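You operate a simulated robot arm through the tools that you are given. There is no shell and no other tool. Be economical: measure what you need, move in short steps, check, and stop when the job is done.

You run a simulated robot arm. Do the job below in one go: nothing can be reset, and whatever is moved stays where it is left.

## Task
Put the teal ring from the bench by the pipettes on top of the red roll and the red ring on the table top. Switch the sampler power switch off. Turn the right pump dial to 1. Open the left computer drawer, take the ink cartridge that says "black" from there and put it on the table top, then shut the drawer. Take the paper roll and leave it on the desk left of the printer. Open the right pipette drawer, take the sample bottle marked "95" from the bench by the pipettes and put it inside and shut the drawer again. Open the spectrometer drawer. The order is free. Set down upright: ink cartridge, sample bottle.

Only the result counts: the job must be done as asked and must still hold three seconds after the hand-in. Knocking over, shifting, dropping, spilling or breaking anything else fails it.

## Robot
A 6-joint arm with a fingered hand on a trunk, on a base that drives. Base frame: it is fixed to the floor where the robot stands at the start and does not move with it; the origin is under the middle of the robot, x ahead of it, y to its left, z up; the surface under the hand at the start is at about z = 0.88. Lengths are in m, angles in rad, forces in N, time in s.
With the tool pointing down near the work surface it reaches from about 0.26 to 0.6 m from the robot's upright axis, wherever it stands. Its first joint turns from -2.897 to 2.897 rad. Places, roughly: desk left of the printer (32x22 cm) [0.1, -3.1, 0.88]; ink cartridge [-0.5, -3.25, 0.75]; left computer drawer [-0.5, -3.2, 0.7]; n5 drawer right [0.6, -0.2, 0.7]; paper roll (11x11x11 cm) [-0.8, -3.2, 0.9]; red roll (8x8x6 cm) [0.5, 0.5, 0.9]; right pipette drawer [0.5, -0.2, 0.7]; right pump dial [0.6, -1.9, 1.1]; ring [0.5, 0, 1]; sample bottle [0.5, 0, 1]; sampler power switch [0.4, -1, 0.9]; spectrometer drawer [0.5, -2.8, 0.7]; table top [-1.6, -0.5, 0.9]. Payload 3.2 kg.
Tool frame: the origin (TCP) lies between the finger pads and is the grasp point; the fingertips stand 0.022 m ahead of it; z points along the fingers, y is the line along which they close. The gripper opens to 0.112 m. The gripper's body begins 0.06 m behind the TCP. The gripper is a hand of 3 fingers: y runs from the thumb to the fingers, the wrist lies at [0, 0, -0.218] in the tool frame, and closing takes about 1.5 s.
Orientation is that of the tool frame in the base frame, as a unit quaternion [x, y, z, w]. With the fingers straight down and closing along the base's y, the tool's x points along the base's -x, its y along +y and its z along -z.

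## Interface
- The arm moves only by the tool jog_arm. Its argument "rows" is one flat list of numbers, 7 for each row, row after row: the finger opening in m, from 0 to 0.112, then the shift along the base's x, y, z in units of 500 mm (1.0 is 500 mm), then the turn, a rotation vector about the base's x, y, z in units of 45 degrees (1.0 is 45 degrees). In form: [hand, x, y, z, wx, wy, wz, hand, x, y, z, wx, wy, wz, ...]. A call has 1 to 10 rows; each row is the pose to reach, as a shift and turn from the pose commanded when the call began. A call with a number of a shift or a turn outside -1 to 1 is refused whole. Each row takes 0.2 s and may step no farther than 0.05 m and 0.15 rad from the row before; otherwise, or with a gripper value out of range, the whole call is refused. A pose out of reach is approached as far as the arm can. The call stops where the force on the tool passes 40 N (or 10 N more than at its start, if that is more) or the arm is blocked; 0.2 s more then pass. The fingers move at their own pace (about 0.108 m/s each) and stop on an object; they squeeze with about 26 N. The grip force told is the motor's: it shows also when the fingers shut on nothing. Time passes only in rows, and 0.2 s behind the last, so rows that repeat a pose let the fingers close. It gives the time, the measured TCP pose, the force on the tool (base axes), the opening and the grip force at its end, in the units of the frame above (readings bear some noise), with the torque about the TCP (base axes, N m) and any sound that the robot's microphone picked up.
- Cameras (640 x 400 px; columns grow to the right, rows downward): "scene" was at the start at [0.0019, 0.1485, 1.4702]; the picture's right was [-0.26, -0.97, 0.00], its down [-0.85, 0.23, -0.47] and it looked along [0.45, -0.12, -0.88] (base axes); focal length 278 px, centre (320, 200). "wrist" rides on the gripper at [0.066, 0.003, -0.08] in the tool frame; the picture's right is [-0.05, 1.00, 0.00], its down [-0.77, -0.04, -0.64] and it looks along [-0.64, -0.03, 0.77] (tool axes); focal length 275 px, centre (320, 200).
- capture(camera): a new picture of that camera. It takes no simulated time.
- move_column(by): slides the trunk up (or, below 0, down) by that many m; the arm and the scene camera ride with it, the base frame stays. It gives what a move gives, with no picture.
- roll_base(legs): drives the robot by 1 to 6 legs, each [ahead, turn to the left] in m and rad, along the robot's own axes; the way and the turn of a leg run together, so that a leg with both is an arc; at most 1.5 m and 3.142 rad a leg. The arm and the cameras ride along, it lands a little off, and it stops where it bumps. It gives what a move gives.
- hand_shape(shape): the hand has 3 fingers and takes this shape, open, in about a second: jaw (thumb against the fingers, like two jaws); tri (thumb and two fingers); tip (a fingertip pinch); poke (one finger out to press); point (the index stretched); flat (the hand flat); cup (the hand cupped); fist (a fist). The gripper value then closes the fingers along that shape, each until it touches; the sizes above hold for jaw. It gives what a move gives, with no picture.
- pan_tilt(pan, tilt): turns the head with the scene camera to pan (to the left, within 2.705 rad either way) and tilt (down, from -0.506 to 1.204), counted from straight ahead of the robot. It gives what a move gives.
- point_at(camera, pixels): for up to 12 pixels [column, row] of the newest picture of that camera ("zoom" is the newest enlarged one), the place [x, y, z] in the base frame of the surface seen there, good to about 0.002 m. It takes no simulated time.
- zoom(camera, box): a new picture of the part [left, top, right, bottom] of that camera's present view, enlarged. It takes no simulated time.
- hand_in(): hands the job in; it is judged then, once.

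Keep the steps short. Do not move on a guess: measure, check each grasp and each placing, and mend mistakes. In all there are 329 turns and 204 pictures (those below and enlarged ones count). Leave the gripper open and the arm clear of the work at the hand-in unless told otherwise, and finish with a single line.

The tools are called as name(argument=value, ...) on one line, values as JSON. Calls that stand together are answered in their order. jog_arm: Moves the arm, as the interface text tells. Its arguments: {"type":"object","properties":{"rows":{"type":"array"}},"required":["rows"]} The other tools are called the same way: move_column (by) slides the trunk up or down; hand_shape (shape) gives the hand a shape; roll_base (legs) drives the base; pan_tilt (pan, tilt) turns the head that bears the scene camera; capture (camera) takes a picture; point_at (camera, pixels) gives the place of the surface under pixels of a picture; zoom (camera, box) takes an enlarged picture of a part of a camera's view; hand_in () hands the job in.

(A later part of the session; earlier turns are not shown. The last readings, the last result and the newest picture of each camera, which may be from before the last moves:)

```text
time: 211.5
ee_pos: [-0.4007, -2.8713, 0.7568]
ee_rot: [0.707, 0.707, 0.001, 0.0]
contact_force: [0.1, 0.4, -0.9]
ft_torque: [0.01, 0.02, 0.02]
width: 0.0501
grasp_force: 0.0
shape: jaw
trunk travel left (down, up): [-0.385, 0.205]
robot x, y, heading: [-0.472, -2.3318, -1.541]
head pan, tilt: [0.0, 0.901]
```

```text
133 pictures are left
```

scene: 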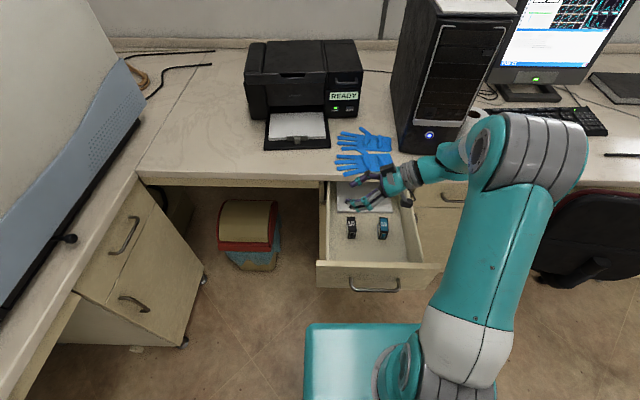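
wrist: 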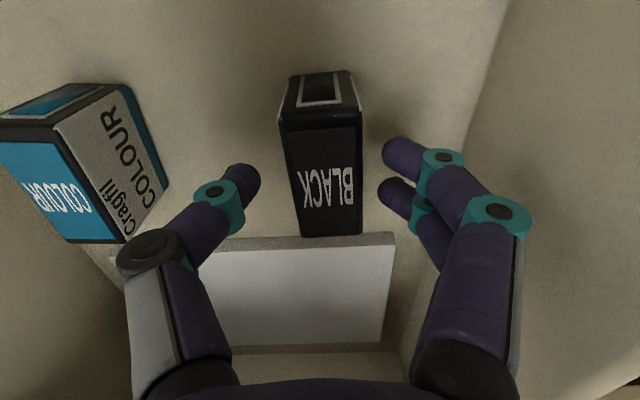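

The black cartridge is between the fingers. I'll descend 3 cm to z 0.727 and close.

jog_arm(rows=[0.05, 0.004, 0, -0.03, 0, 0, 0, 0.05, 0.006, 0, -0.058, 0, 0, 0, 0.05, 0.006, 0, -0.058, 0, 0, 0, 0.01, 0.006, 0, -0.058, 0, 0, 0, 0.01, 0.006, 0, -0.058, 0, 0, 0, 0.01, 0.006, 0, -0.058, 0, 0, 0, 0.01, 0.006, 0, -0.058, 0, 0, 0])

jog_arm(rows=[0.01, 0, 0, 0.04, 0, 0, 0, 0.01, 0, 0, 0.1, 0, 0, 0, 0.01, 0, 0, 0.18, 0, 0, 0, 0.01, 0, 0, 0.26, 0, 0, 0, 0.01, 0, 0, 0.26, 0, 0, 0])

capture(camera="wrist")

```text
time: 213.1
ee_pos: [-0.3958, -2.8705, 0.7285]
ee_rot: [0.708, 0.706, 0.001, -0.001]
contact_force: [-0.2, 0.9, 0.8]
ft_torque: [-0.04, 0.0, -0.02]
width: 0.0237
grasp_force: 26.0
shape: jaw
trunk travel left (down, up): [-0.385, 0.205]
robot x, y, heading: [-0.4691, -2.3312, -1.542]
head pan, tilt: [0.0, 0.901]
```

```text
time: 214.3
ee_pos: [-0.3963, -2.8707, 0.8595]
ee_rot: [0.707, 0.707, 0.0, -0.001]
contact_force: [-0.7, -0.1, 0.1]
ft_torque: [0.03, -0.04, 0.0]
width: 0.0235
grasp_force: 26.4
shape: jaw
trunk travel left (down, up): [-0.385, 0.205]
robot x, y, heading: [-0.4687, -2.3312, -1.543]
head pan, tilt: [0.0, 0.901]
```

```text
132 pictures are left
```

wrist: 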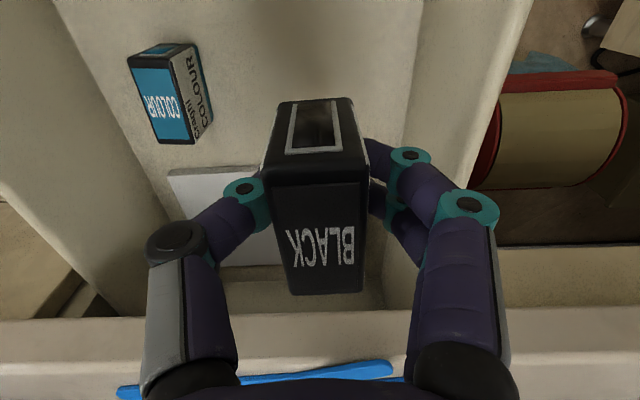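

Cartridge held upright. I'll raise the trunk 0.2 m, draw the arm in a little and drive back to the table.

move_column(by=0.2)

jog_arm(rows=[0.01, -0.02, 0.08, 0, 0, 0, 0, 0.01, -0.05, 0.16, 0, 0, 0, 0, 0.01, -0.08, 0.24, 0, 0, 0, 0, 0.01, -0.1, 0.3, 0, 0, 0, 0])

roll_base(legs=[[-0.9, 0], [-0.85, 0], [0, -1.6], [0.15, 0]])

capture(camera="scene")

```text
time: 216.4
ee_pos: [-0.3964, -2.8711, 1.0588]
ee_rot: [0.707, 0.707, 0.0, -0.001]
contact_force: [0.3, 0.4, -0.4]
ft_torque: [0.01, -0.01, 0.0]
width: 0.0236
grasp_force: 25.4
shape: jaw
trunk travel left (down, up): [-0.585, 0.005]
robot x, y, heading: [-0.4651, -2.3297, -1.543]
head pan, tilt: [0.0, 0.901]
```

```text
time: 217.4
ee_pos: [-0.4484, -2.7203, 1.0598]
ee_rot: [0.707, 0.708, 0.0, -0.001]
contact_force: [0.3, 0.2, 0.0]
ft_torque: [-0.01, -0.02, 0.02]
width: 0.0234
grasp_force: 26.3
shape: jaw
trunk travel left (down, up): [-0.585, 0.005]
robot x, y, heading: [-0.4696, -2.3308, -1.54]
head pan, tilt: [0.0, 0.901]
```

```text
time: 231.3
ee_pos: [-1.0847, -0.5808, 1.0608]
ee_rot: [1.0, -0.02, 0.001, 0.0]
contact_force: [-0.1, -0.7, -0.4]
ft_torque: [-0.01, 0.0, 0.01]
width: 0.0237
grasp_force: 26.1
shape: jaw
trunk travel left (down, up): [-0.585, 0.005]
robot x, y, heading: [-0.6886, -0.576, 3.133]
head pan, tilt: [0.0, 0.901]
```

```text
131 pictures are left
```

scene: 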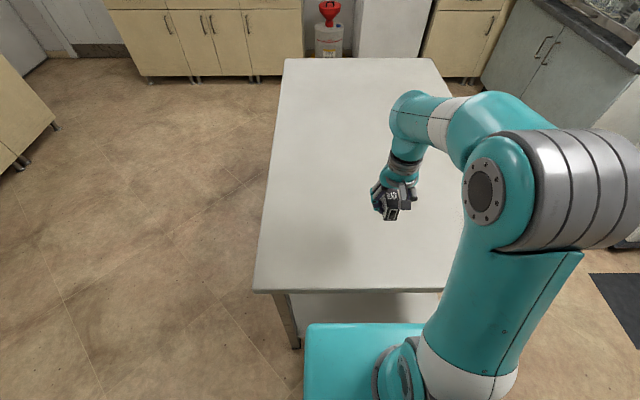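

The cartridge is above the table. I'll move it to (-1.15, -0.6) and lower it to just above the surface.

jog_arm(rows=[0.01, -0.065, -0.02, 0, 0, 0, 0, 0.01, -0.13, -0.04, -0.06, 0, 0, 0, 0.01, -0.13, -0.04, -0.14, 0, 0, 0, 0.01, -0.13, -0.04, -0.22, 0, 0, 0, 0.01, -0.13, -0.04, -0.28, 0, 0, 0, 0.01, -0.13, -0.04, -0.3, 0, 0, 0, 0.01, -0.13, -0.04, -0.3, 0, 0, 0])

jog_arm(rows=[0.01, 0, 0, -0.003, 0, 0, 0, 0.01, 0, 0, -0.005, 0, 0, 0, 0.01, 0, 0, -0.005, 0, 0, 0])

```text
time: 232.9
ee_pos: [-1.1578, -0.6009, 0.9176]
ee_rot: [1.0, -0.019, 0.008, 0.019]
contact_force: [0.0, -0.3, -1.1]
ft_torque: [-0.02, 0.01, 0.05]
width: 0.0232
grasp_force: 25.7
shape: jaw
out of reach, approached as far as the arm can: row 4, 5, 6, 7
trunk travel left (down, up): [-0.585, 0.005]
robot x, y, heading: [-0.6949, -0.5745, 3.124]
head pan, tilt: [0.0, 0.901]
```

```text
time: 233.7
ee_pos: [-1.158, -0.6009, 0.9179]
ee_rot: [1.0, -0.019, 0.008, 0.02]
contact_force: [-0.1, 0.3, -0.2]
ft_torque: [0.04, -0.01, -0.01]
width: 0.0236
grasp_force: 26.2
shape: jaw
trunk travel left (down, up): [-0.585, 0.005]
robot x, y, heading: [-0.6953, -0.574, 3.131]
head pan, tilt: [0.0, 0.901]
```

It's slightly out of reach at this trunk height (and tilted 2°). I'll lift 4 cm, straighten, and then lower the trunk by 6 cm.

jog_arm(rows=[0.01, 0.016, 0, 0.04, 0.05, 0.02, 0, 0.01, 0.016, 0, 0.1, 0.05, 0.02, 0, 0.01, 0.016, 0, 0.1, 0.05, 0.02, 0])

move_column(by=-0.05)

```text
time: 234.5
ee_pos: [-1.1635, -0.6046, 0.9684]
ee_rot: [1.0, -0.02, 0.004, 0.003]
contact_force: [1.5, 0.0, 0.3]
ft_torque: [0.02, 0.02, 0.04]
width: 0.0234
grasp_force: 26.3
shape: jaw
out of reach, approached as far as the arm can: row 1, 2, 3
trunk travel left (down, up): [-0.585, 0.005]
robot x, y, heading: [-0.6921, -0.5759, 3.132]
head pan, tilt: [0.0, 0.901]
```

```text
time: 235.4
ee_pos: [-1.1628, -0.6031, 0.9178]
ee_rot: [1.0, -0.02, 0.004, 0.004]
contact_force: [-0.2, -0.7, 0.1]
ft_torque: [0.0, 0.03, -0.02]
width: 0.0232
grasp_force: 25.7
shape: jaw
trunk travel left (down, up): [-0.535, 0.055]
robot x, y, heading: [-0.6946, -0.5748, 3.129]
head pan, tilt: [0.0, 0.901]
```

Nearly upright now. I'll lower the last 8 mm with the trunk.

move_column(by=-0.008)

move_column(by=-0.002)

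capture(camera="wrist")

```text
time: 236.0
ee_pos: [-1.1637, -0.6044, 0.9113]
ee_rot: [1.0, -0.019, 0.005, 0.003]
contact_force: [0.1, -0.1, -1.0]
ft_torque: [0.0, 0.01, 0.0]
width: 0.0235
grasp_force: 25.9
shape: jaw
trunk travel left (down, up): [-0.527, 0.063]
robot x, y, heading: [-0.6911, -0.573, 3.127]
head pan, tilt: [0.0, 0.901]
```

```text
time: 236.5
ee_pos: [-1.1635, -0.6034, 0.9092]
ee_rot: [1.0, -0.02, 0.003, 0.003]
contact_force: [-0.9, -0.2, 4.4]
ft_torque: [-0.05, 0.03, 0.01]
width: 0.0236
grasp_force: 26.0
shape: jaw
trunk travel left (down, up): [-0.525, 0.065]
robot x, y, heading: [-0.6909, -0.575, 3.13]
head pan, tilt: [0.0, 0.901]
```

```text
130 pictures are left
```

wrist: 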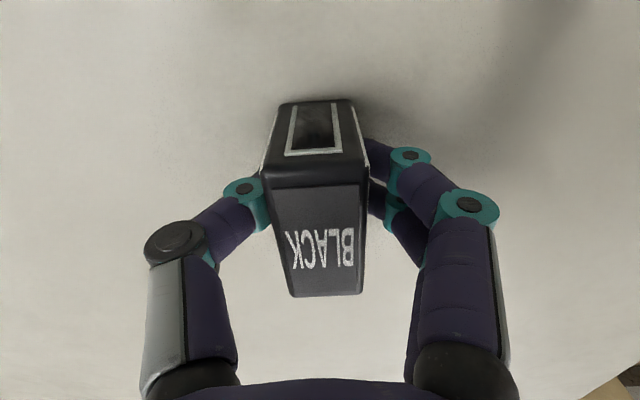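

It touches the table (4 N). I'll open and lift with the trunk.

jog_arm(rows=[0.03, 0, 0, 0, 0, 0, 0, 0.045, 0, 0, 0, 0, 0, 0, 0.06, 0, 0, 0, 0, 0, 0, 0.06, 0, 0, 0, 0, 0, 0])

move_column(by=0.06)

jog_arm(rows=[0.06, 0, 0, 0.08, 0, 0, 0, 0.06, 0, 0, 0.16, 0, 0, 0, 0.06, 0.08, 0, 0.2, 0, 0, 0, 0.06, 0.16, 0, 0.2, 0, 0, 0, 0.06, 0.2, 0, 0.2, 0, 0, 0])

capture(camera="wrist")

```text
time: 237.5
ee_pos: [-1.1628, -0.604, 0.9081]
ee_rot: [1.0, -0.019, 0.004, 0.003]
contact_force: [0.3, 0.5, -0.5]
ft_torque: [-0.01, 0.01, 0.01]
width: 0.0594
grasp_force: 0.1
shape: jaw
trunk travel left (down, up): [-0.525, 0.065]
robot x, y, heading: [-0.6939, -0.5743, 3.133]
head pan, tilt: [0.0, 0.901]
```

```text
time: 238.5
ee_pos: [-1.1634, -0.6037, 0.9683]
ee_rot: [1.0, -0.019, 0.005, 0.003]
contact_force: [-0.3, -0.1, 0.0]
ft_torque: [-0.01, -0.02, 0.0]
width: 0.0593
grasp_force: 0.0
shape: jaw
trunk travel left (down, up): [-0.585, 0.005]
robot x, y, heading: [-0.6932, -0.5755, 3.134]
head pan, tilt: [0.0, 0.901]
```

```text
time: 239.7
ee_pos: [-1.0618, -0.6033, 1.0669]
ee_rot: [1.0, -0.02, 0.004, 0.002]
contact_force: [0.2, -0.3, -0.6]
ft_torque: [0.0, 0.02, 0.01]
width: 0.0596
grasp_force: 0.0
shape: jaw
trunk travel left (down, up): [-0.585, 0.005]
robot x, y, heading: [-0.6919, -0.574, 3.129]
head pan, tilt: [0.0, 0.901]
```

```text
129 pictures are left
```

wrist: 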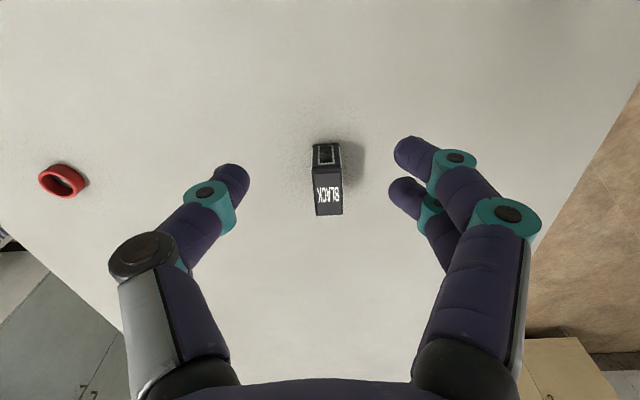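

Cartridge stands upright and the red ring lies on the table. Now I'll go back to the computer desk to shut the drawer, stopping at y ≈ -2.0.

roll_base(legs=[[-0.22, 0], [0, 1.58], [1.42, 0]])

capture(camera="scene")

```text
time: 251.8
ee_pos: [-0.4894, -2.3528, 1.0658]
ee_rot: [0.726, 0.688, 0.006, -0.001]
contact_force: [-0.3, 0.0, 0.7]
ft_torque: [0.04, 0.0, -0.03]
width: 0.0594
grasp_force: 0.0
shape: jaw
trunk travel left (down, up): [-0.585, 0.005]
robot x, y, heading: [-0.5113, -1.9809, -1.595]
head pan, tilt: [0.0, 0.901]
```

```text
128 pictures are left
```

scene: 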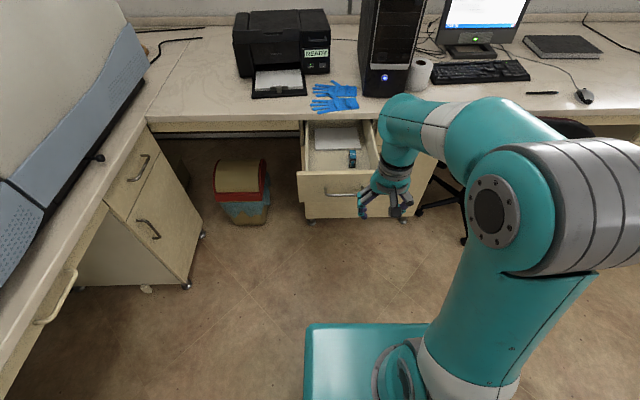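

I'll correct the heading by +0.024, then yaw and pitch the hand as before (moving outward while pitching).

roll_base(legs=[[0, 0.024]])

jog_arm(rows=[0.06, 0, 0, 0, 0, 0, -0.17, 0.06, 0, 0, 0, 0, 0, -0.34, 0.06, 0, 0, 0, 0, 0, -0.51, 0.06, 0, 0, 0, 0, 0, -0.68, 0.06, 0, 0, 0, 0, 0, -0.85, 0.06, 0, 0, 0, 0, 0, -0.98])

jog_arm(rows=[0.06, 0, 0, 0, 0, 0, -0.17, 0.06, 0, 0, 0, 0, 0, -0.34, 0.06, 0, 0, 0, 0, 0, -0.51, 0.06, 0, 0, 0, 0, 0, -0.68, 0.06, 0, 0, 0, 0, 0, -0.85, 0.06, 0, 0, 0, 0, 0, -0.98])

jog_arm(rows=[0.06, 0, -0.04, 0, -0.18, 0, 0, 0.06, 0, -0.08, 0, -0.36, 0, 0, 0.06, 0, -0.12, 0, -0.54, 0, 0, 0.06, 0, -0.16, 0, -0.72, 0, 0, 0.06, 0, -0.2, 0, -0.9, 0, 0])

jog_arm(rows=[0.06, 0, -0.04, 0, -0.18, 0, 0, 0.06, 0, -0.08, 0, -0.36, 0, 0, 0.06, 0, -0.12, 0, -0.54, 0, 0, 0.06, 0, -0.12, 0, -0.54, 0, 0])

```text
time: 252.5
ee_pos: [-0.4797, -2.3525, 1.066]
ee_rot: [0.717, 0.697, 0.005, -0.001]
contact_force: [-0.4, 0.1, -1.0]
ft_torque: [-0.01, 0.01, 0.05]
width: 0.0594
grasp_force: 0.0
shape: jaw
trunk travel left (down, up): [-0.585, 0.005]
robot x, y, heading: [-0.5189, -1.9802, -1.568]
head pan, tilt: [0.0, 0.901]
```

```text
time: 253.9
ee_pos: [-0.4803, -2.3526, 1.0679]
ee_rot: [0.927, 0.374, 0.005, 0.0]
contact_force: [-1.2, -0.3, -0.1]
ft_torque: [-0.02, 0.01, -0.03]
width: 0.0596
grasp_force: 0.1
shape: jaw
trunk travel left (down, up): [-0.585, 0.005]
robot x, y, heading: [-0.5134, -1.9821, -1.578]
head pan, tilt: [0.0, 0.901]
```

```text
time: 255.3
ee_pos: [-0.5771, -2.3179, 0.9898]
ee_rot: [1.0, 0.01, 0.02, 0.009]
contact_force: [0.5, 0.2, 0.3]
ft_torque: [-0.02, 0.01, 0.0]
width: 0.0594
grasp_force: 0.0
shape: jaw
out of reach, approached as far as the arm can: row 2, 3, 4, 5, 6
trunk travel left (down, up): [-0.585, 0.005]
robot x, y, heading: [-0.5118, -1.9818, -1.573]
head pan, tilt: [0.0, 0.901]
```

```text
time: 256.5
ee_pos: [-0.5661, -2.4066, 0.9899]
ee_rot: [0.951, 0.006, 0.025, 0.308]
contact_force: [-0.3, -0.6, 0.2]
ft_torque: [0.05, -0.01, 0.0]
width: 0.0595
grasp_force: 0.0
shape: jaw
out of reach, approached as far as the arm can: row 1, 4, 5
trunk travel left (down, up): [-0.585, 0.005]
robot x, y, heading: [-0.5147, -1.9842, -1.571]
head pan, tilt: [0.0, 0.901]
```

```text
time: 257.5
ee_pos: [-0.5657, -2.4672, 0.9916]
ee_rot: [0.864, 0.012, 0.024, 0.503]
contact_force: [-0.1, -0.1, -0.7]
ft_torque: [0.01, -0.04, 0.01]
width: 0.06
grasp_force: 0.0
shape: jaw
trunk travel left (down, up): [-0.585, 0.005]
robot x, y, heading: [-0.5128, -1.9816, -1.576]
head pan, tilt: [0.0, 0.901]
```

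The hand is pitched about 30° down, good enough for the handle. I'll shift x to the handle and lower the trunk 0.18 m.

jog_arm(rows=[0.05, 0.08, 0, 0, 0, 0, 0, 0.05, 0.16, 0, 0, 0, 0, 0, 0.05, 0.22, 0, 0, 0, 0, 0])

move_column(by=-0.18)

capture(camera="wrist")

```text
time: 258.3
ee_pos: [-0.4545, -2.4646, 0.9904]
ee_rot: [0.864, 0.013, 0.024, 0.502]
contact_force: [-0.3, -0.3, 0.5]
ft_torque: [0.02, 0.0, 0.02]
width: 0.0505
grasp_force: 0.1
shape: jaw
trunk travel left (down, up): [-0.585, 0.005]
robot x, y, heading: [-0.515, -1.985, -1.57]
head pan, tilt: [0.0, 0.901]
```

```text
time: 260.3
ee_pos: [-0.4547, -2.4654, 0.8096]
ee_rot: [0.865, 0.012, 0.023, 0.501]
contact_force: [-0.7, -0.3, 0.7]
ft_torque: [0.04, -0.01, 0.0]
width: 0.0505
grasp_force: 0.0
shape: jaw
trunk travel left (down, up): [-0.405, 0.185]
robot x, y, heading: [-0.5112, -1.9858, -1.575]
head pan, tilt: [0.0, 0.901]
```

```text
127 pictures are left
```

wrist: 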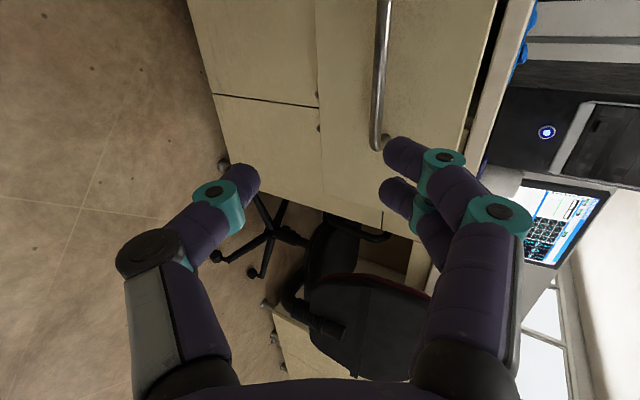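

point_at(camera="wrist", pixels=[[382, 20], [379, 80], [376, 140], [430, 90], [350, 60], [465, 130]])

```text
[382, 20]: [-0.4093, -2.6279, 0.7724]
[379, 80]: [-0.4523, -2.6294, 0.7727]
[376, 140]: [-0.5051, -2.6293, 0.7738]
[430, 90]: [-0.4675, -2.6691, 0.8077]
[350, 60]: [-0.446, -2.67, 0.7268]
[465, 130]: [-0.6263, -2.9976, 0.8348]
```

Bar front is at y -2.629. I'll move in, close over the bar, and look.

jog_arm(rows=[0.047, 0, -0.08, 0, 0, 0, 0, 0.047, 0, -0.16, 0, 0, 0, 0, 0.047, 0, -0.21, 0, 0, 0, 0, 0.047, 0, -0.27, -0.035, 0, 0, 0, 0.047, 0, -0.333, -0.07, 0, 0, 0, 0.047, 0, -0.333, -0.07, 0, 0, 0, 0.0, 0, -0.336, -0.07, 0, 0, 0, 0.0, 0, -0.336, -0.07, 0, 0, 0, 0.0, 0, -0.336, -0.07, 0, 0, 0])

capture(camera="wrist")

```text
time: 262.3
ee_pos: [-0.456, -2.6321, 0.7726]
ee_rot: [0.865, 0.011, 0.023, 0.501]
contact_force: [0.5, -0.8, -7.5]
ft_torque: [0.01, -0.02, -0.03]
width: 0.0
grasp_force: 25.8
shape: jaw
trunk travel left (down, up): [-0.405, 0.185]
robot x, y, heading: [-0.5117, -1.9855, -1.572]
head pan, tilt: [0.0, 0.901]
```

```text
126 pictures are left
```

wrist: 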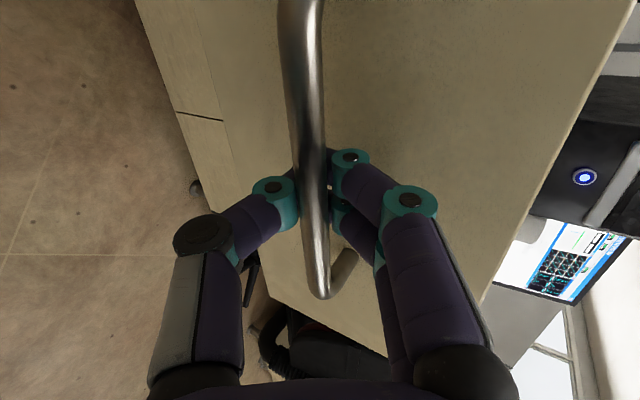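

The bar is hooked. I'll push the drawer in by driving ahead 0.29 m in short legs.

roll_base(legs=[[0.1, 0], [0.1, 0], [0.09, 0]])

```text
time: 264.9
ee_pos: [-0.4548, -2.9239, 0.7734]
ee_rot: [0.865, 0.013, 0.024, 0.502]
contact_force: [-2.3, -1.0, -13.6]
ft_torque: [-0.03, 0.05, 0.0]
width: 0.0001
grasp_force: 25.9
shape: jaw
trunk travel left (down, up): [-0.405, 0.185]
robot x, y, heading: [-0.5099, -2.2721, -1.573]
head pan, tilt: [0.0, 0.901]
```

Now the last 5 cm with the arm, slowly, until the stop is felt.

jog_arm(rows=[0.0, 0, -0.02, 0, 0, 0, 0, 0.0, 0, -0.04, 0, 0, 0, 0, 0.0, 0, -0.058, 0, 0, 0, 0, 0.0, 0, -0.07, 0, 0, 0, 0, 0.0, 0, -0.08, 0, 0, 0, 0, 0.0, 0, -0.088, 0, 0, 0, 0, 0.0, 0, -0.096, 0, 0, 0, 0, 0.0, 0, -0.096, 0, 0, 0, 0])

capture(camera="wrist")

```text
time: 266.7
ee_pos: [-0.4547, -2.9711, 0.7731]
ee_rot: [0.866, 0.013, 0.023, 0.5]
contact_force: [-1.2, 12.5, -16.5]
ft_torque: [-0.08, 0.02, 0.01]
width: 0.0002
grasp_force: 25.9
shape: jaw
trunk travel left (down, up): [-0.405, 0.185]
robot x, y, heading: [-0.5131, -2.2696, -1.574]
head pan, tilt: [0.0, 0.901]
```

```text
125 pictures are left
```

wrist: 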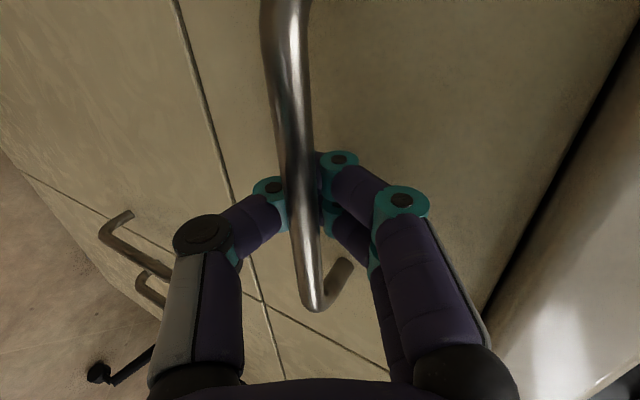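

It is at the stop (12 N). I'll ease back, open, retreat and check the face.

jog_arm(rows=[0.0, 0, 0.016, 0, 0, 0, 0, 0.02, 0, 0.018, 0, 0, 0, 0, 0.04, 0, 0.02, 0, 0, 0, 0, 0.045, 0, 0.02, 0, 0, 0, 0, 0.045, 0, 0.02, 0, 0, 0, 0, 0.045, 0, 0.07, 0.028, 0, 0, 0, 0.045, 0, 0.12, 0.055, 0, 0, 0, 0.045, 0, 0.17, 0.08, 0, 0, 0])

capture(camera="wrist")

point_at(camera="wrist", pixels=[[310, 80], [420, 90], [260, 60], [440, 160], [300, 300]])

```text
time: 268.5
ee_pos: [-0.455, -2.8855, 0.8142]
ee_rot: [0.865, 0.013, 0.023, 0.502]
contact_force: [0.8, 0.0, 0.0]
ft_torque: [0.0, 0.01, -0.01]
width: 0.0445
grasp_force: 0.0
shape: jaw
trunk travel left (down, up): [-0.405, 0.185]
robot x, y, heading: [-0.5113, -2.2693, -1.567]
head pan, tilt: [0.0, 0.901]
```

```text
124 pictures are left
```

wrist: 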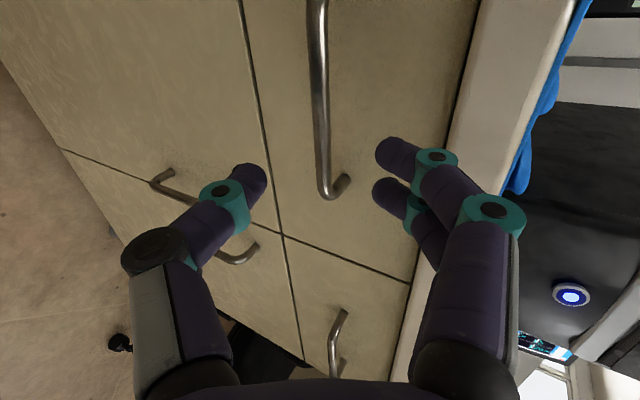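

```text
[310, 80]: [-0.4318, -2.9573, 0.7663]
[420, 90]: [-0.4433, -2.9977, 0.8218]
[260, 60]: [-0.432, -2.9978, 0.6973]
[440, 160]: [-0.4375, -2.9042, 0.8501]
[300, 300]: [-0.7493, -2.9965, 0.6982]
```

The drawer is shut (face at -2.9977, level with the rest). Next is the paper roll. I'll raise the trunk and turn the fingers down again.

move_column(by=0.18)

jog_arm(rows=[0.06, 0, 0.0, 0.02, 0.17, 0, 0, 0.06, 0, 0.02, 0.04, 0.34, 0, 0, 0.06, 0, 0.04, 0.06, 0.51, 0, 0.03, 0.06, 0, 0.06, 0.08, 0.68, 0, 0.06, 0.06, 0, 0.08, 0.1, 0.85, 0, 0.09])

jog_arm(rows=[0.06, 0, 0.02, 0, 0.15, 0, 0.02, 0.06, 0, 0.04, 0, 0.3, 0, 0.05, 0.06, 0, 0.06, 0, 0.45, 0, 0.1, 0.06, 0, 0.06, 0, 0.47, 0, 0.15])

```text
time: 270.5
ee_pos: [-0.454, -2.8874, 0.9932]
ee_rot: [0.864, 0.014, 0.023, 0.502]
contact_force: [0.1, -0.5, 0.0]
ft_torque: [0.01, 0.04, -0.03]
width: 0.0446
grasp_force: 0.0
shape: jaw
trunk travel left (down, up): [-0.585, 0.005]
robot x, y, heading: [-0.511, -2.2721, -1.573]
head pan, tilt: [0.0, 0.901]
```

```text
time: 271.7
ee_pos: [-0.4556, -2.8465, 1.0452]
ee_rot: [0.98, 0.034, 0.043, 0.19]
contact_force: [-0.4, -0.9, -0.3]
ft_torque: [0.01, 0.04, -0.01]
width: 0.0599
grasp_force: 0.1
shape: jaw
out of reach, approached as far as the arm can: row 2
trunk travel left (down, up): [-0.585, 0.005]
robot x, y, heading: [-0.5154, -2.2761, -1.575]
head pan, tilt: [0.0, 0.901]
```

```text
time: 272.7
ee_pos: [-0.4548, -2.8159, 1.0447]
ee_rot: [0.995, 0.083, 0.06, 0.003]
contact_force: [0.2, 0.0, 0.0]
ft_torque: [0.01, 0.02, -0.02]
width: 0.0599
grasp_force: 0.1
shape: jaw
trunk travel left (down, up): [-0.585, 0.005]
robot x, y, heading: [-0.5137, -2.2711, -1.57]
head pan, tilt: [0.0, 0.901]
```

I'll straighten the 0.12 rad tilt and yaw back by about 80°, moving towards the roll side.

jog_arm(rows=[0.08, 0, 0, 0, 0, 0.08, 0, 0.08, 0, 0, 0.0, 0, 0.153, 0])

jog_arm(rows=[0.1, -0.04, 0, 0.0, 0, 0, 0.17, 0.1, -0.08, 0, 0.0, 0, 0, 0.34, 0.1, -0.12, 0.0, 0, 0, 0, 0.51, 0.1, -0.16, 0.0, 0, 0, 0, 0.68, 0.1, -0.2, 0, 0, 0, 0, 0.85, 0.1, -0.24, 0, 0.0, 0, 0, 1.0])

jog_arm(rows=[0.112, -0.04, 0, 0.0, 0, 0, 0.17, 0.112, -0.08, 0, 0.0, 0, 0, 0.34, 0.112, -0.1, 0.0, 0, 0, 0, 0.51, 0.112, -0.12, 0.0, 0, 0, 0, 0.68, 0.112, -0.12, 0, 0, 0, 0, 0.8])

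pan_tilt(pan=-0.1, tilt=0.7)

capture(camera="scene")

capture(camera="wrist")

```text
time: 273.3
ee_pos: [-0.4547, -2.8158, 1.0436]
ee_rot: [0.997, 0.083, 0.0, -0.002]
contact_force: [0.2, -0.1, -0.1]
ft_torque: [-0.02, 0.04, 0.02]
width: 0.0797
grasp_force: 0.1
shape: jaw
trunk travel left (down, up): [-0.585, 0.005]
robot x, y, heading: [-0.5147, -2.2747, -1.569]
head pan, tilt: [0.0, 0.901]
```

```text
time: 274.7
ee_pos: [-0.5749, -2.8179, 1.0431]
ee_rot: [0.889, 0.458, 0.0, -0.002]
contact_force: [0.2, 0.0, 0.5]
ft_torque: [0.04, 0.01, 0.03]
width: 0.0997
grasp_force: 0.0
shape: jaw
trunk travel left (down, up): [-0.585, 0.005]
robot x, y, heading: [-0.5117, -2.2711, -1.576]
head pan, tilt: [0.0, 0.901]
```

```text
time: 275.9
ee_pos: [-0.6339, -2.8151, 1.0449]
ee_rot: [0.704, 0.71, 0.0, 0.0]
contact_force: [-0.7, 1.1, -0.2]
ft_torque: [0.0, 0.03, -0.02]
width: 0.1121
grasp_force: 0.1
shape: jaw
trunk travel left (down, up): [-0.585, 0.005]
robot x, y, heading: [-0.5119, -2.2703, -1.573]
head pan, tilt: [0.0, 0.901]
```

```text
time: 276.6
ee_pos: [-0.6344, -2.8158, 1.0441]
ee_rot: [0.704, 0.71, -0.001, -0.001]
contact_force: [-0.2, -0.2, -0.3]
ft_torque: [0.0, 0.01, 0.01]
width: 0.1119
grasp_force: 0.1
shape: jaw
trunk travel left (down, up): [-0.585, 0.005]
robot x, y, heading: [-0.5134, -2.2722, -1.569]
head pan, tilt: [-0.099, 0.7]
```

```text
123 pictures are left
```

scene: 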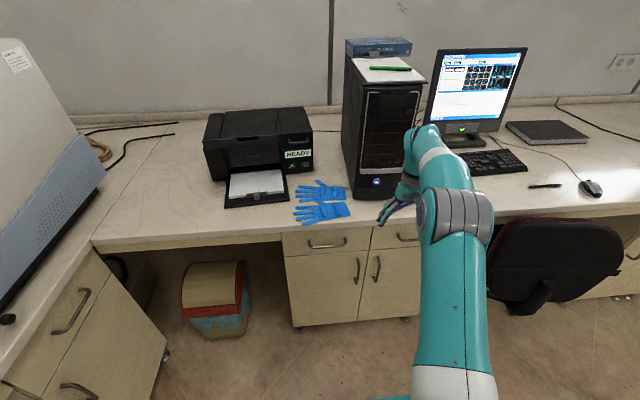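

```text
122 pictures are left
```

wrist: 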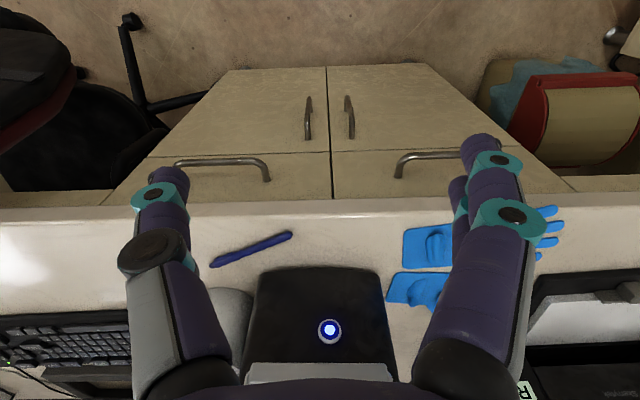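

The arm hides the roll. I'll shift the hand left for a clear view.

jog_arm(rows=[0.112, 0.08, 0.04, 0, 0, 0, 0, 0.112, 0.16, 0.08, 0, 0, 0, 0, 0.112, 0.24, 0.12, 0, 0, 0, 0, 0.112, 0.32, 0.16, 0, 0, 0, 0, 0.112, 0.4, 0.2, 0, 0, 0, 0])

pan_tilt(pan=-0.35, tilt=0.8)

capture(camera="scene")

```text
time: 277.9
ee_pos: [-0.4326, -2.7134, 1.0415]
ee_rot: [0.704, 0.71, -0.001, 0.0]
contact_force: [-0.3, -0.4, 0.5]
ft_torque: [0.01, 0.01, -0.01]
width: 0.1119
grasp_force: 0.1
shape: jaw
trunk travel left (down, up): [-0.585, 0.005]
robot x, y, heading: [-0.5125, -2.2759, -1.575]
head pan, tilt: [-0.099, 0.7]
```

```text
time: 278.6
ee_pos: [-0.434, -2.7152, 1.0439]
ee_rot: [0.704, 0.71, -0.001, -0.001]
contact_force: [0.1, 0.1, -0.7]
ft_torque: [-0.02, 0.0, 0.0]
width: 0.1119
grasp_force: 0.0
shape: jaw
trunk travel left (down, up): [-0.585, 0.005]
robot x, y, heading: [-0.511, -2.2745, -1.569]
head pan, tilt: [-0.351, 0.799]
```

```text
121 pictures are left
```

scene: 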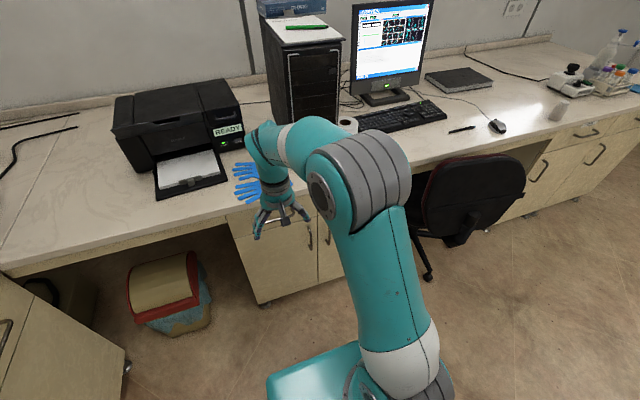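

The elbow still hides it. I'll swing the hand further left.

jog_arm(rows=[0.112, 0.08, 0.04, 0, 0, 0, 0, 0.112, 0.16, 0.08, 0, 0, 0, 0, 0.112, 0.24, 0.13, 0, 0, 0, 0, 0.112, 0.32, 0.18, 0, 0, 0, 0, 0.112, 0.4, 0.23, 0, 0, 0, 0, 0.112, 0.46, 0.3, 0, 0, 0, 0])

zoom(camera="scene", box=[240, 60, 560, 260])

```text
time: 280.0
ee_pos: [-0.2044, -2.564, 1.0416]
ee_rot: [0.704, 0.71, -0.001, -0.001]
contact_force: [-0.4, 0.1, -0.6]
ft_torque: [0.01, -0.03, 0.0]
width: 0.1117
grasp_force: 0.1
shape: jaw
trunk travel left (down, up): [-0.585, 0.005]
robot x, y, heading: [-0.5128, -2.2701, -1.572]
head pan, tilt: [-0.351, 0.799]
```

```text
2.00 times, centred on (400, 160) of scene
```

zoom: 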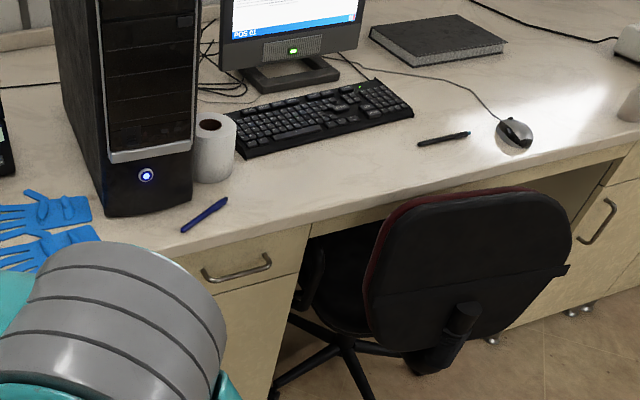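

The paper roll shows at zoom (213,145), between the tower and the keyboard. I'll measure it and its neighbours.

point_at(camera="zoom", pixels=[[212, 113], [214, 133], [196, 125], [234, 122], [212, 180], [230, 160], [212, 124], [192, 160], [240, 145], [190, 205], [195, 110], [205, 215]])

point_at(camera="zoom", pixels=[[320, 285], [380, 230], [340, 330], [430, 360], [290, 340], [450, 200], [285, 380], [160, 15], [195, 60], [110, 210]])

```text
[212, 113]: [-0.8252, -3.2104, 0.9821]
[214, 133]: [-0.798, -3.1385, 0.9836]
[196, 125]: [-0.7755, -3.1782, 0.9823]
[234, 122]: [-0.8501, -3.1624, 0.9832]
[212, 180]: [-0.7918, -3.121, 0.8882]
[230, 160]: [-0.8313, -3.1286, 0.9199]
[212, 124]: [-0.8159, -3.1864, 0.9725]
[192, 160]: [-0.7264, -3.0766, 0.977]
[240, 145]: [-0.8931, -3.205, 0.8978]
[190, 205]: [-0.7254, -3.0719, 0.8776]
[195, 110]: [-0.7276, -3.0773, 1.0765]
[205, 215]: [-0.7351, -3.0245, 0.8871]
```

```text
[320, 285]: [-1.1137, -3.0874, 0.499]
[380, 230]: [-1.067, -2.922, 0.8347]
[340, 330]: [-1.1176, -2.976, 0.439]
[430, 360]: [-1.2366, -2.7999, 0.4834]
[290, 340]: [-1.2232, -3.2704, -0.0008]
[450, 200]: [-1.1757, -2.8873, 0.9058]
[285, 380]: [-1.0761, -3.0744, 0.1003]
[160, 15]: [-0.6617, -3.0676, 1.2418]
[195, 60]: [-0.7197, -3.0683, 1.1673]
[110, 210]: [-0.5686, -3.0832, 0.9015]
```

The roll's outer diameter (about 10.5 cm) nearly equals the maximum opening. I'll zoom in to see its hole; gripping the wall with the thumb inside may be safer.

zoom(camera="scene", box=[325, 105, 373, 165])

```text
6.67 times, centred on (349, 135) of scene
```

zoom: 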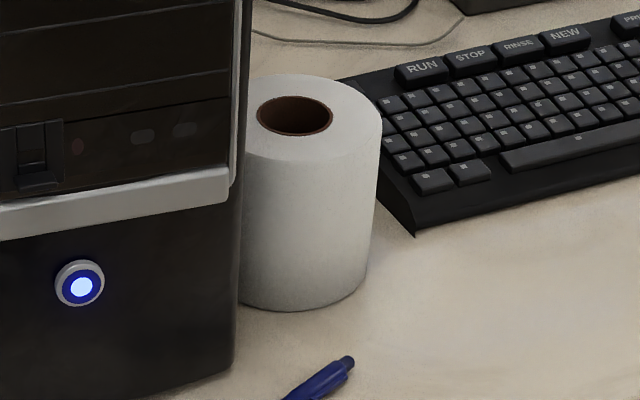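

point_at(camera="zoom", pixels=[[295, 88], [295, 142], [250, 112], [340, 112], [378, 112], [310, 157], [290, 78], [335, 85], [310, 300], [366, 265], [275, 158], [365, 145]])

```text
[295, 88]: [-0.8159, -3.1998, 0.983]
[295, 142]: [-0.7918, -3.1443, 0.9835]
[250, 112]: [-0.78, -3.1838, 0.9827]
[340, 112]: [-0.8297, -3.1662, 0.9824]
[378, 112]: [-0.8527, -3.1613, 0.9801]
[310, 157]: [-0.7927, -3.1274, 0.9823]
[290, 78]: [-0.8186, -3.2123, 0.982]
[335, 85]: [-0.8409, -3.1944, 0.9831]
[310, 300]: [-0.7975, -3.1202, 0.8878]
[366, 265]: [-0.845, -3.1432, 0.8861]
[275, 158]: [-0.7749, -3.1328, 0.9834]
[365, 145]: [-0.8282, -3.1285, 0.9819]
```

Hole is about 46 mm wide, centred at (-0.8045, -3.1735); the wall is 30 mm thick. I'll put the thumb in the hole and the fingers outside at the front. First I'll drive to about (-0.72, -2.58).

roll_base(legs=[[0, -0.59], [0.36, 0], [0, 0.59]])

jog_arm(rows=[0.112, -0.06, -0.02, 0, 0, 0, 0.17, 0.112, -0.12, -0.04, 0, 0, 0, 0.34, 0.112, -0.18, -0.06, 0, 0, 0, 0.51, 0.112, -0.24, -0.08, 0, 0, 0, 0.68, 0.112, -0.3, -0.1, 0, 0, 0, 0.85, 0.112, -0.36, -0.12, 0, 0, 0, 1.0])

jog_arm(rows=[0.112, -0.06, -0.02, 0, 0, 0, 0.17, 0.112, -0.12, -0.04, 0, 0, 0, 0.34, 0.112, -0.18, -0.06, 0, 0, 0, 0.51, 0.112, -0.24, -0.08, 0, 0, 0, 0.68, 0.112, -0.3, -0.1, 0, 0, 0, 0.85, 0.112, -0.36, -0.12, 0, 0, 0, 1.0])

capture(camera="scene")

```text
time: 285.6
ee_pos: [-0.401, -2.8645, 1.0421]
ee_rot: [0.699, 0.715, -0.001, -0.002]
contact_force: [-0.2, -0.1, 0.1]
ft_torque: [-0.02, 0.0, -0.01]
width: 0.112
grasp_force: 0.1
shape: jaw
trunk travel left (down, up): [-0.585, 0.005]
robot x, y, heading: [-0.712, -2.5767, -1.557]
head pan, tilt: [-0.351, 0.799]
```

```text
time: 287.0
ee_pos: [-0.5824, -2.9238, 1.0408]
ee_rot: [0.372, 0.928, 0.0, 0.0]
contact_force: [-0.1, 0.3, 0.6]
ft_torque: [-0.01, 0.03, 0.02]
width: 0.1119
grasp_force: 0.0
shape: jaw
trunk travel left (down, up): [-0.585, 0.005]
robot x, y, heading: [-0.7097, -2.5755, -1.559]
head pan, tilt: [-0.351, 0.799]
```

```text
time: 288.4
ee_pos: [-0.6696, -2.9471, 0.9644]
ee_rot: [0.006, 0.999, -0.022, -0.035]
contact_force: [0.1, 0.3, -0.1]
ft_torque: [0.02, -0.03, -0.05]
width: 0.1118
grasp_force: 0.1
shape: jaw
out of reach, approached as far as the arm can: row 4, 5, 6
trunk travel left (down, up): [-0.585, 0.005]
robot x, y, heading: [-0.7133, -2.5789, -1.555]
head pan, tilt: [-0.351, 0.799]
```

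```text
118 pictures are left
```

scene: 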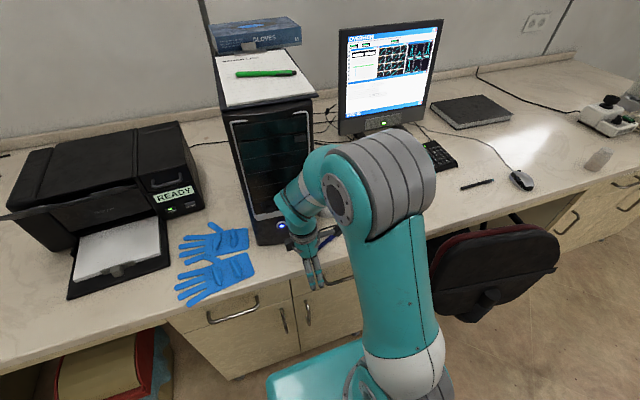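

Again a joint limit stopped the yaw. I'll probe small motions from here to see what is free.

jog_arm(rows=[0.112, 0, 0, 0, 0, 0, 0, 0.112, 0, 0, 0, 0, 0, 0.15, 0.112, 0, 0, 0, 0, 0, 0, 0.112, 0, 0, 0, 0, 0, -0.15, 0.112, 0, 0, 0, 0, 0, 0, 0.112, 0, 0, 0.06, 0, 0, 0, 0.112, 0, 0, 0, 0, 0, 0])

jog_arm(rows=[0.112, 0, 0, 0, 0, 0, 0, 0.112, -0.06, 0, 0, 0, 0, 0, 0.112, 0, 0, 0, 0, 0, 0, 0.112, 0.06, 0, 0, 0, 0, 0, 0.112, 0, 0, 0, 0, 0, 0, 0.112, 0, -0.06, 0, 0, 0, 0, 0.112, 0, 0, 0, 0, 0, 0, 0.112, 0, 0.06, 0, 0, 0, 0, 0.112, 0, 0, 0, 0, 0, 0])

```text
time: 290.0
ee_pos: [-0.672, -2.9457, 0.9689]
ee_rot: [0.007, 0.999, -0.024, -0.036]
contact_force: [-0.2, -0.4, -0.2]
ft_torque: [-0.01, -0.02, 0.0]
width: 0.1119
grasp_force: 0.0
shape: jaw
out of reach, approached as far as the arm can: row 2, 6
trunk travel left (down, up): [-0.585, 0.005]
robot x, y, heading: [-0.7117, -2.578, -1.559]
head pan, tilt: [-0.351, 0.799]
```

```text
time: 292.0
ee_pos: [-0.6742, -2.9462, 0.9711]
ee_rot: [0.009, 0.999, -0.023, -0.038]
contact_force: [0.0, -0.3, 0.4]
ft_torque: [0.03, 0.01, 0.01]
width: 0.1118
grasp_force: 0.0
shape: jaw
out of reach, approached as far as the arm can: row 2, 6
trunk travel left (down, up): [-0.585, 0.005]
robot x, y, heading: [-0.7097, -2.5749, -1.556]
head pan, tilt: [-0.351, 0.799]
```

The probes show the tool roll joint is at its + limit, so I'll use less yaw (ψ ≈ -15°) and stand further right so the forearm stays clear of the tower. First back the yaw off by 20° and lift, then drive.

jog_arm(rows=[0.09, 0, 0, 0.0, 0, 0, -0.17, 0.09, 0, 0, 0.05, -0.05, 0.03, -0.34, 0.09, 0, 0.04, 0.12, -0.09, 0.06, -0.4, 0.09, 0, 0.08, 0.18, -0.09, 0.06, -0.4])

roll_base(legs=[[-0.3, 0], [0, -0.46], [0.32, 0], [0, 0.44]])

capture(camera="scene")

```text
time: 293.0
ee_pos: [-0.6722, -2.9051, 1.0626]
ee_rot: [0.165, 0.983, -0.052, -0.062]
contact_force: [0.1, 0.2, -0.5]
ft_torque: [0.0, 0.0, -0.02]
width: 0.0902
grasp_force: 0.1
shape: jaw
trunk travel left (down, up): [-0.585, 0.005]
robot x, y, heading: [-0.715, -2.5758, -1.558]
head pan, tilt: [-0.351, 0.799]
```

```text
time: 299.4
ee_pos: [-0.8191, -2.8857, 1.0614]
ee_rot: [0.172, 0.982, -0.051, -0.062]
contact_force: [0.2, 0.5, 0.6]
ft_torque: [-0.03, -0.03, -0.01]
width: 0.0903
grasp_force: 0.1
shape: jaw
trunk travel left (down, up): [-0.585, 0.005]
robot x, y, heading: [-0.8537, -2.5565, -1.574]
head pan, tilt: [-0.351, 0.799]
```

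```text
117 pictures are left
```

scene: 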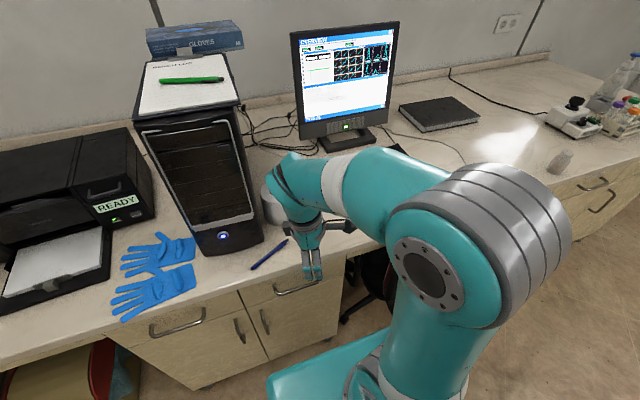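

ψ is now -20°. I'll fix the tilt and move above the roll's front wall, hovering at z 1.06 with a 0.06 opening.

jog_arm(rows=[0.06, 0, -0.06, 0, 0.05, -0.088, 0, 0.06, 0.01, -0.14, 0, 0.101, -0.177, 0, 0.06, 0.02, -0.22, 0, 0.101, -0.177, 0, 0.06, 0.03, -0.3, 0, 0.101, -0.177, 0, 0.06, 0.04, -0.38, 0, 0.101, -0.177, 0, 0.06, 0.05, -0.44, 0, 0.101, -0.177, 0, 0.06, 0.05, -0.44, 0, 0.101, -0.177, 0])

capture(camera="wrist")

capture(camera="scene")

```text
time: 301.0
ee_pos: [-0.7774, -3.0771, 1.0421]
ee_rot: [0.18, 0.984, -0.008, -0.001]
contact_force: [-0.4, 0.6, -0.4]
ft_torque: [-0.01, -0.03, -0.02]
width: 0.0608
grasp_force: 0.0
shape: jaw
out of reach, approached as far as the arm can: row 3, 4, 5, 6, 7
trunk travel left (down, up): [-0.585, 0.005]
robot x, y, heading: [-0.8555, -2.5579, -1.58]
head pan, tilt: [-0.351, 0.799]
```

```text
116 pictures are left
```

wrist: 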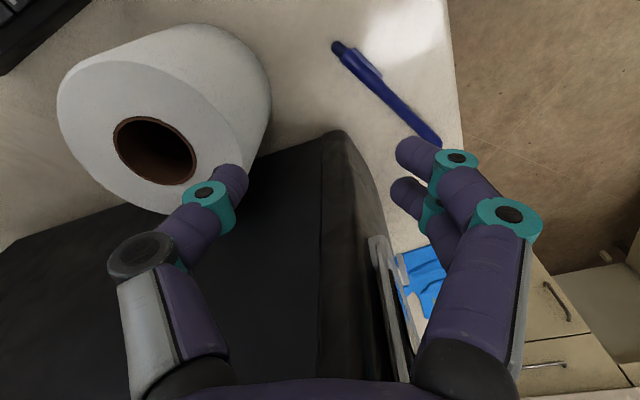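

```text
115 pictures are left
```

scene: 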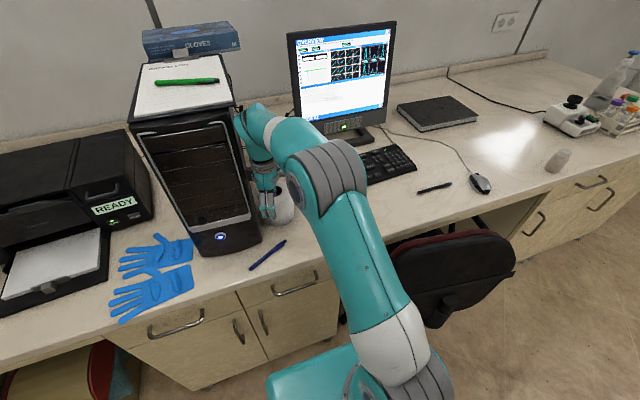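

The tool roll joint's range lies on the negative side in this branch. I'll instead bring the thumb into the hole with the fingers on the right/back (ψ ≈ -245°), which means spinning the hand -224°. First withdraw from the roll, then spin.

jog_arm(rows=[0.06, 0, 0.08, 0, 0, 0, -0.15, 0.06, 0, 0.16, 0.0, 0, 0, -0.32, 0.06, 0, 0.24, 0.02, 0, 0, -0.49, 0.06, 0, 0.32, 0.04, 0, 0, -0.66, 0.06, 0, 0.35, 0.04, 0, 0, -0.83, 0.06, 0, 0.35, 0.04, 0, 0, -1.0])

jog_arm(rows=[0.06, 0, 0, 0, 0, 0, -0.17, 0.06, 0, 0, 0.0, 0, 0, -0.34, 0.06, 0, 0, 0, 0, 0, -0.51, 0.06, 0, 0, 0, 0, 0, -0.68, 0.06, 0, 0, 0, 0, 0, -0.85, 0.06, 0, 0, 0, 0, 0, -1.0])

jog_arm(rows=[0.06, 0, 0, 0, 0, 0, -0.17, 0.06, 0, 0, 0.0, 0, 0, -0.34, 0.06, 0, 0, 0, 0, 0, -0.51, 0.06, 0, 0, 0, 0, 0, -0.68, 0.06, 0, 0, 0, 0, 0, -0.85, 0.06, 0, 0, 0, 0, 0, -1.0])

jog_arm(rows=[0.06, 0, 0, 0, 0, 0, -0.17, 0.06, 0, 0, 0.0, 0, 0, -0.34, 0.06, 0, 0, 0, 0, 0, -0.51, 0.06, 0, 0, 0, 0, 0, -0.68, 0.06, 0, 0, 0, 0, 0, -0.85, 0.06, 0, 0, 0, 0, 0, -1.0])

jog_arm(rows=[0.06, 0, 0, 0, 0, 0, -0.17, 0.06, 0, 0, 0.0, 0, 0, -0.34, 0.06, 0, 0, 0, 0, 0, -0.51, 0.06, 0, 0, 0, 0, 0, -0.68, 0.06, 0, 0, 0, 0, 0, -0.85, 0.06, 0, 0, 0, 0, 0, -1.0])

```text
time: 302.4
ee_pos: [-0.7715, -2.9068, 1.0626]
ee_rot: [0.539, 0.843, 0.002, -0.001]
contact_force: [0.4, -0.2, -0.2]
ft_torque: [0.01, -0.01, -0.01]
width: 0.0606
grasp_force: 0.0
shape: jaw
trunk travel left (down, up): [-0.585, 0.005]
robot x, y, heading: [-0.8542, -2.5539, -1.569]
head pan, tilt: [-0.351, 0.799]
```

```text
time: 303.8
ee_pos: [-0.7714, -2.9048, 1.0617]
ee_rot: [0.819, 0.573, 0.0, 0.0]
contact_force: [0.3, 0.0, 0.6]
ft_torque: [-0.03, 0.0, -0.02]
width: 0.0606
grasp_force: 0.0
shape: jaw
trunk travel left (down, up): [-0.585, 0.005]
robot x, y, heading: [-0.8534, -2.5575, -1.569]
head pan, tilt: [-0.351, 0.799]
```

```text
time: 305.2
ee_pos: [-0.7702, -2.9057, 1.0615]
ee_rot: [0.976, 0.216, 0.0, 0.001]
contact_force: [-0.5, 0.1, -0.1]
ft_torque: [-0.01, 0.01, 0.02]
width: 0.0606
grasp_force: 0.1
shape: jaw
trunk travel left (down, up): [-0.585, 0.005]
robot x, y, heading: [-0.854, -2.5593, -1.574]
head pan, tilt: [-0.351, 0.799]
```

```text
time: 306.6
ee_pos: [-0.7716, -2.9058, 1.0606]
ee_rot: [0.985, -0.173, 0.0, 0.0]
contact_force: [0.1, 0.5, 0.3]
ft_torque: [0.0, 0.05, -0.01]
width: 0.0604
grasp_force: 0.1
shape: jaw
trunk travel left (down, up): [-0.585, 0.005]
robot x, y, heading: [-0.8505, -2.5545, -1.571]
head pan, tilt: [-0.351, 0.799]
```

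```text
time: 308.0
ee_pos: [-0.7705, -2.9043, 1.0607]
ee_rot: [0.843, -0.537, 0.001, 0.0]
contact_force: [1.2, -0.3, -0.3]
ft_torque: [-0.03, -0.01, -0.01]
width: 0.0605
grasp_force: 0.1
shape: jaw
trunk travel left (down, up): [-0.585, 0.005]
robot x, y, heading: [-0.8536, -2.5553, -1.572]
head pan, tilt: [-0.351, 0.799]
```

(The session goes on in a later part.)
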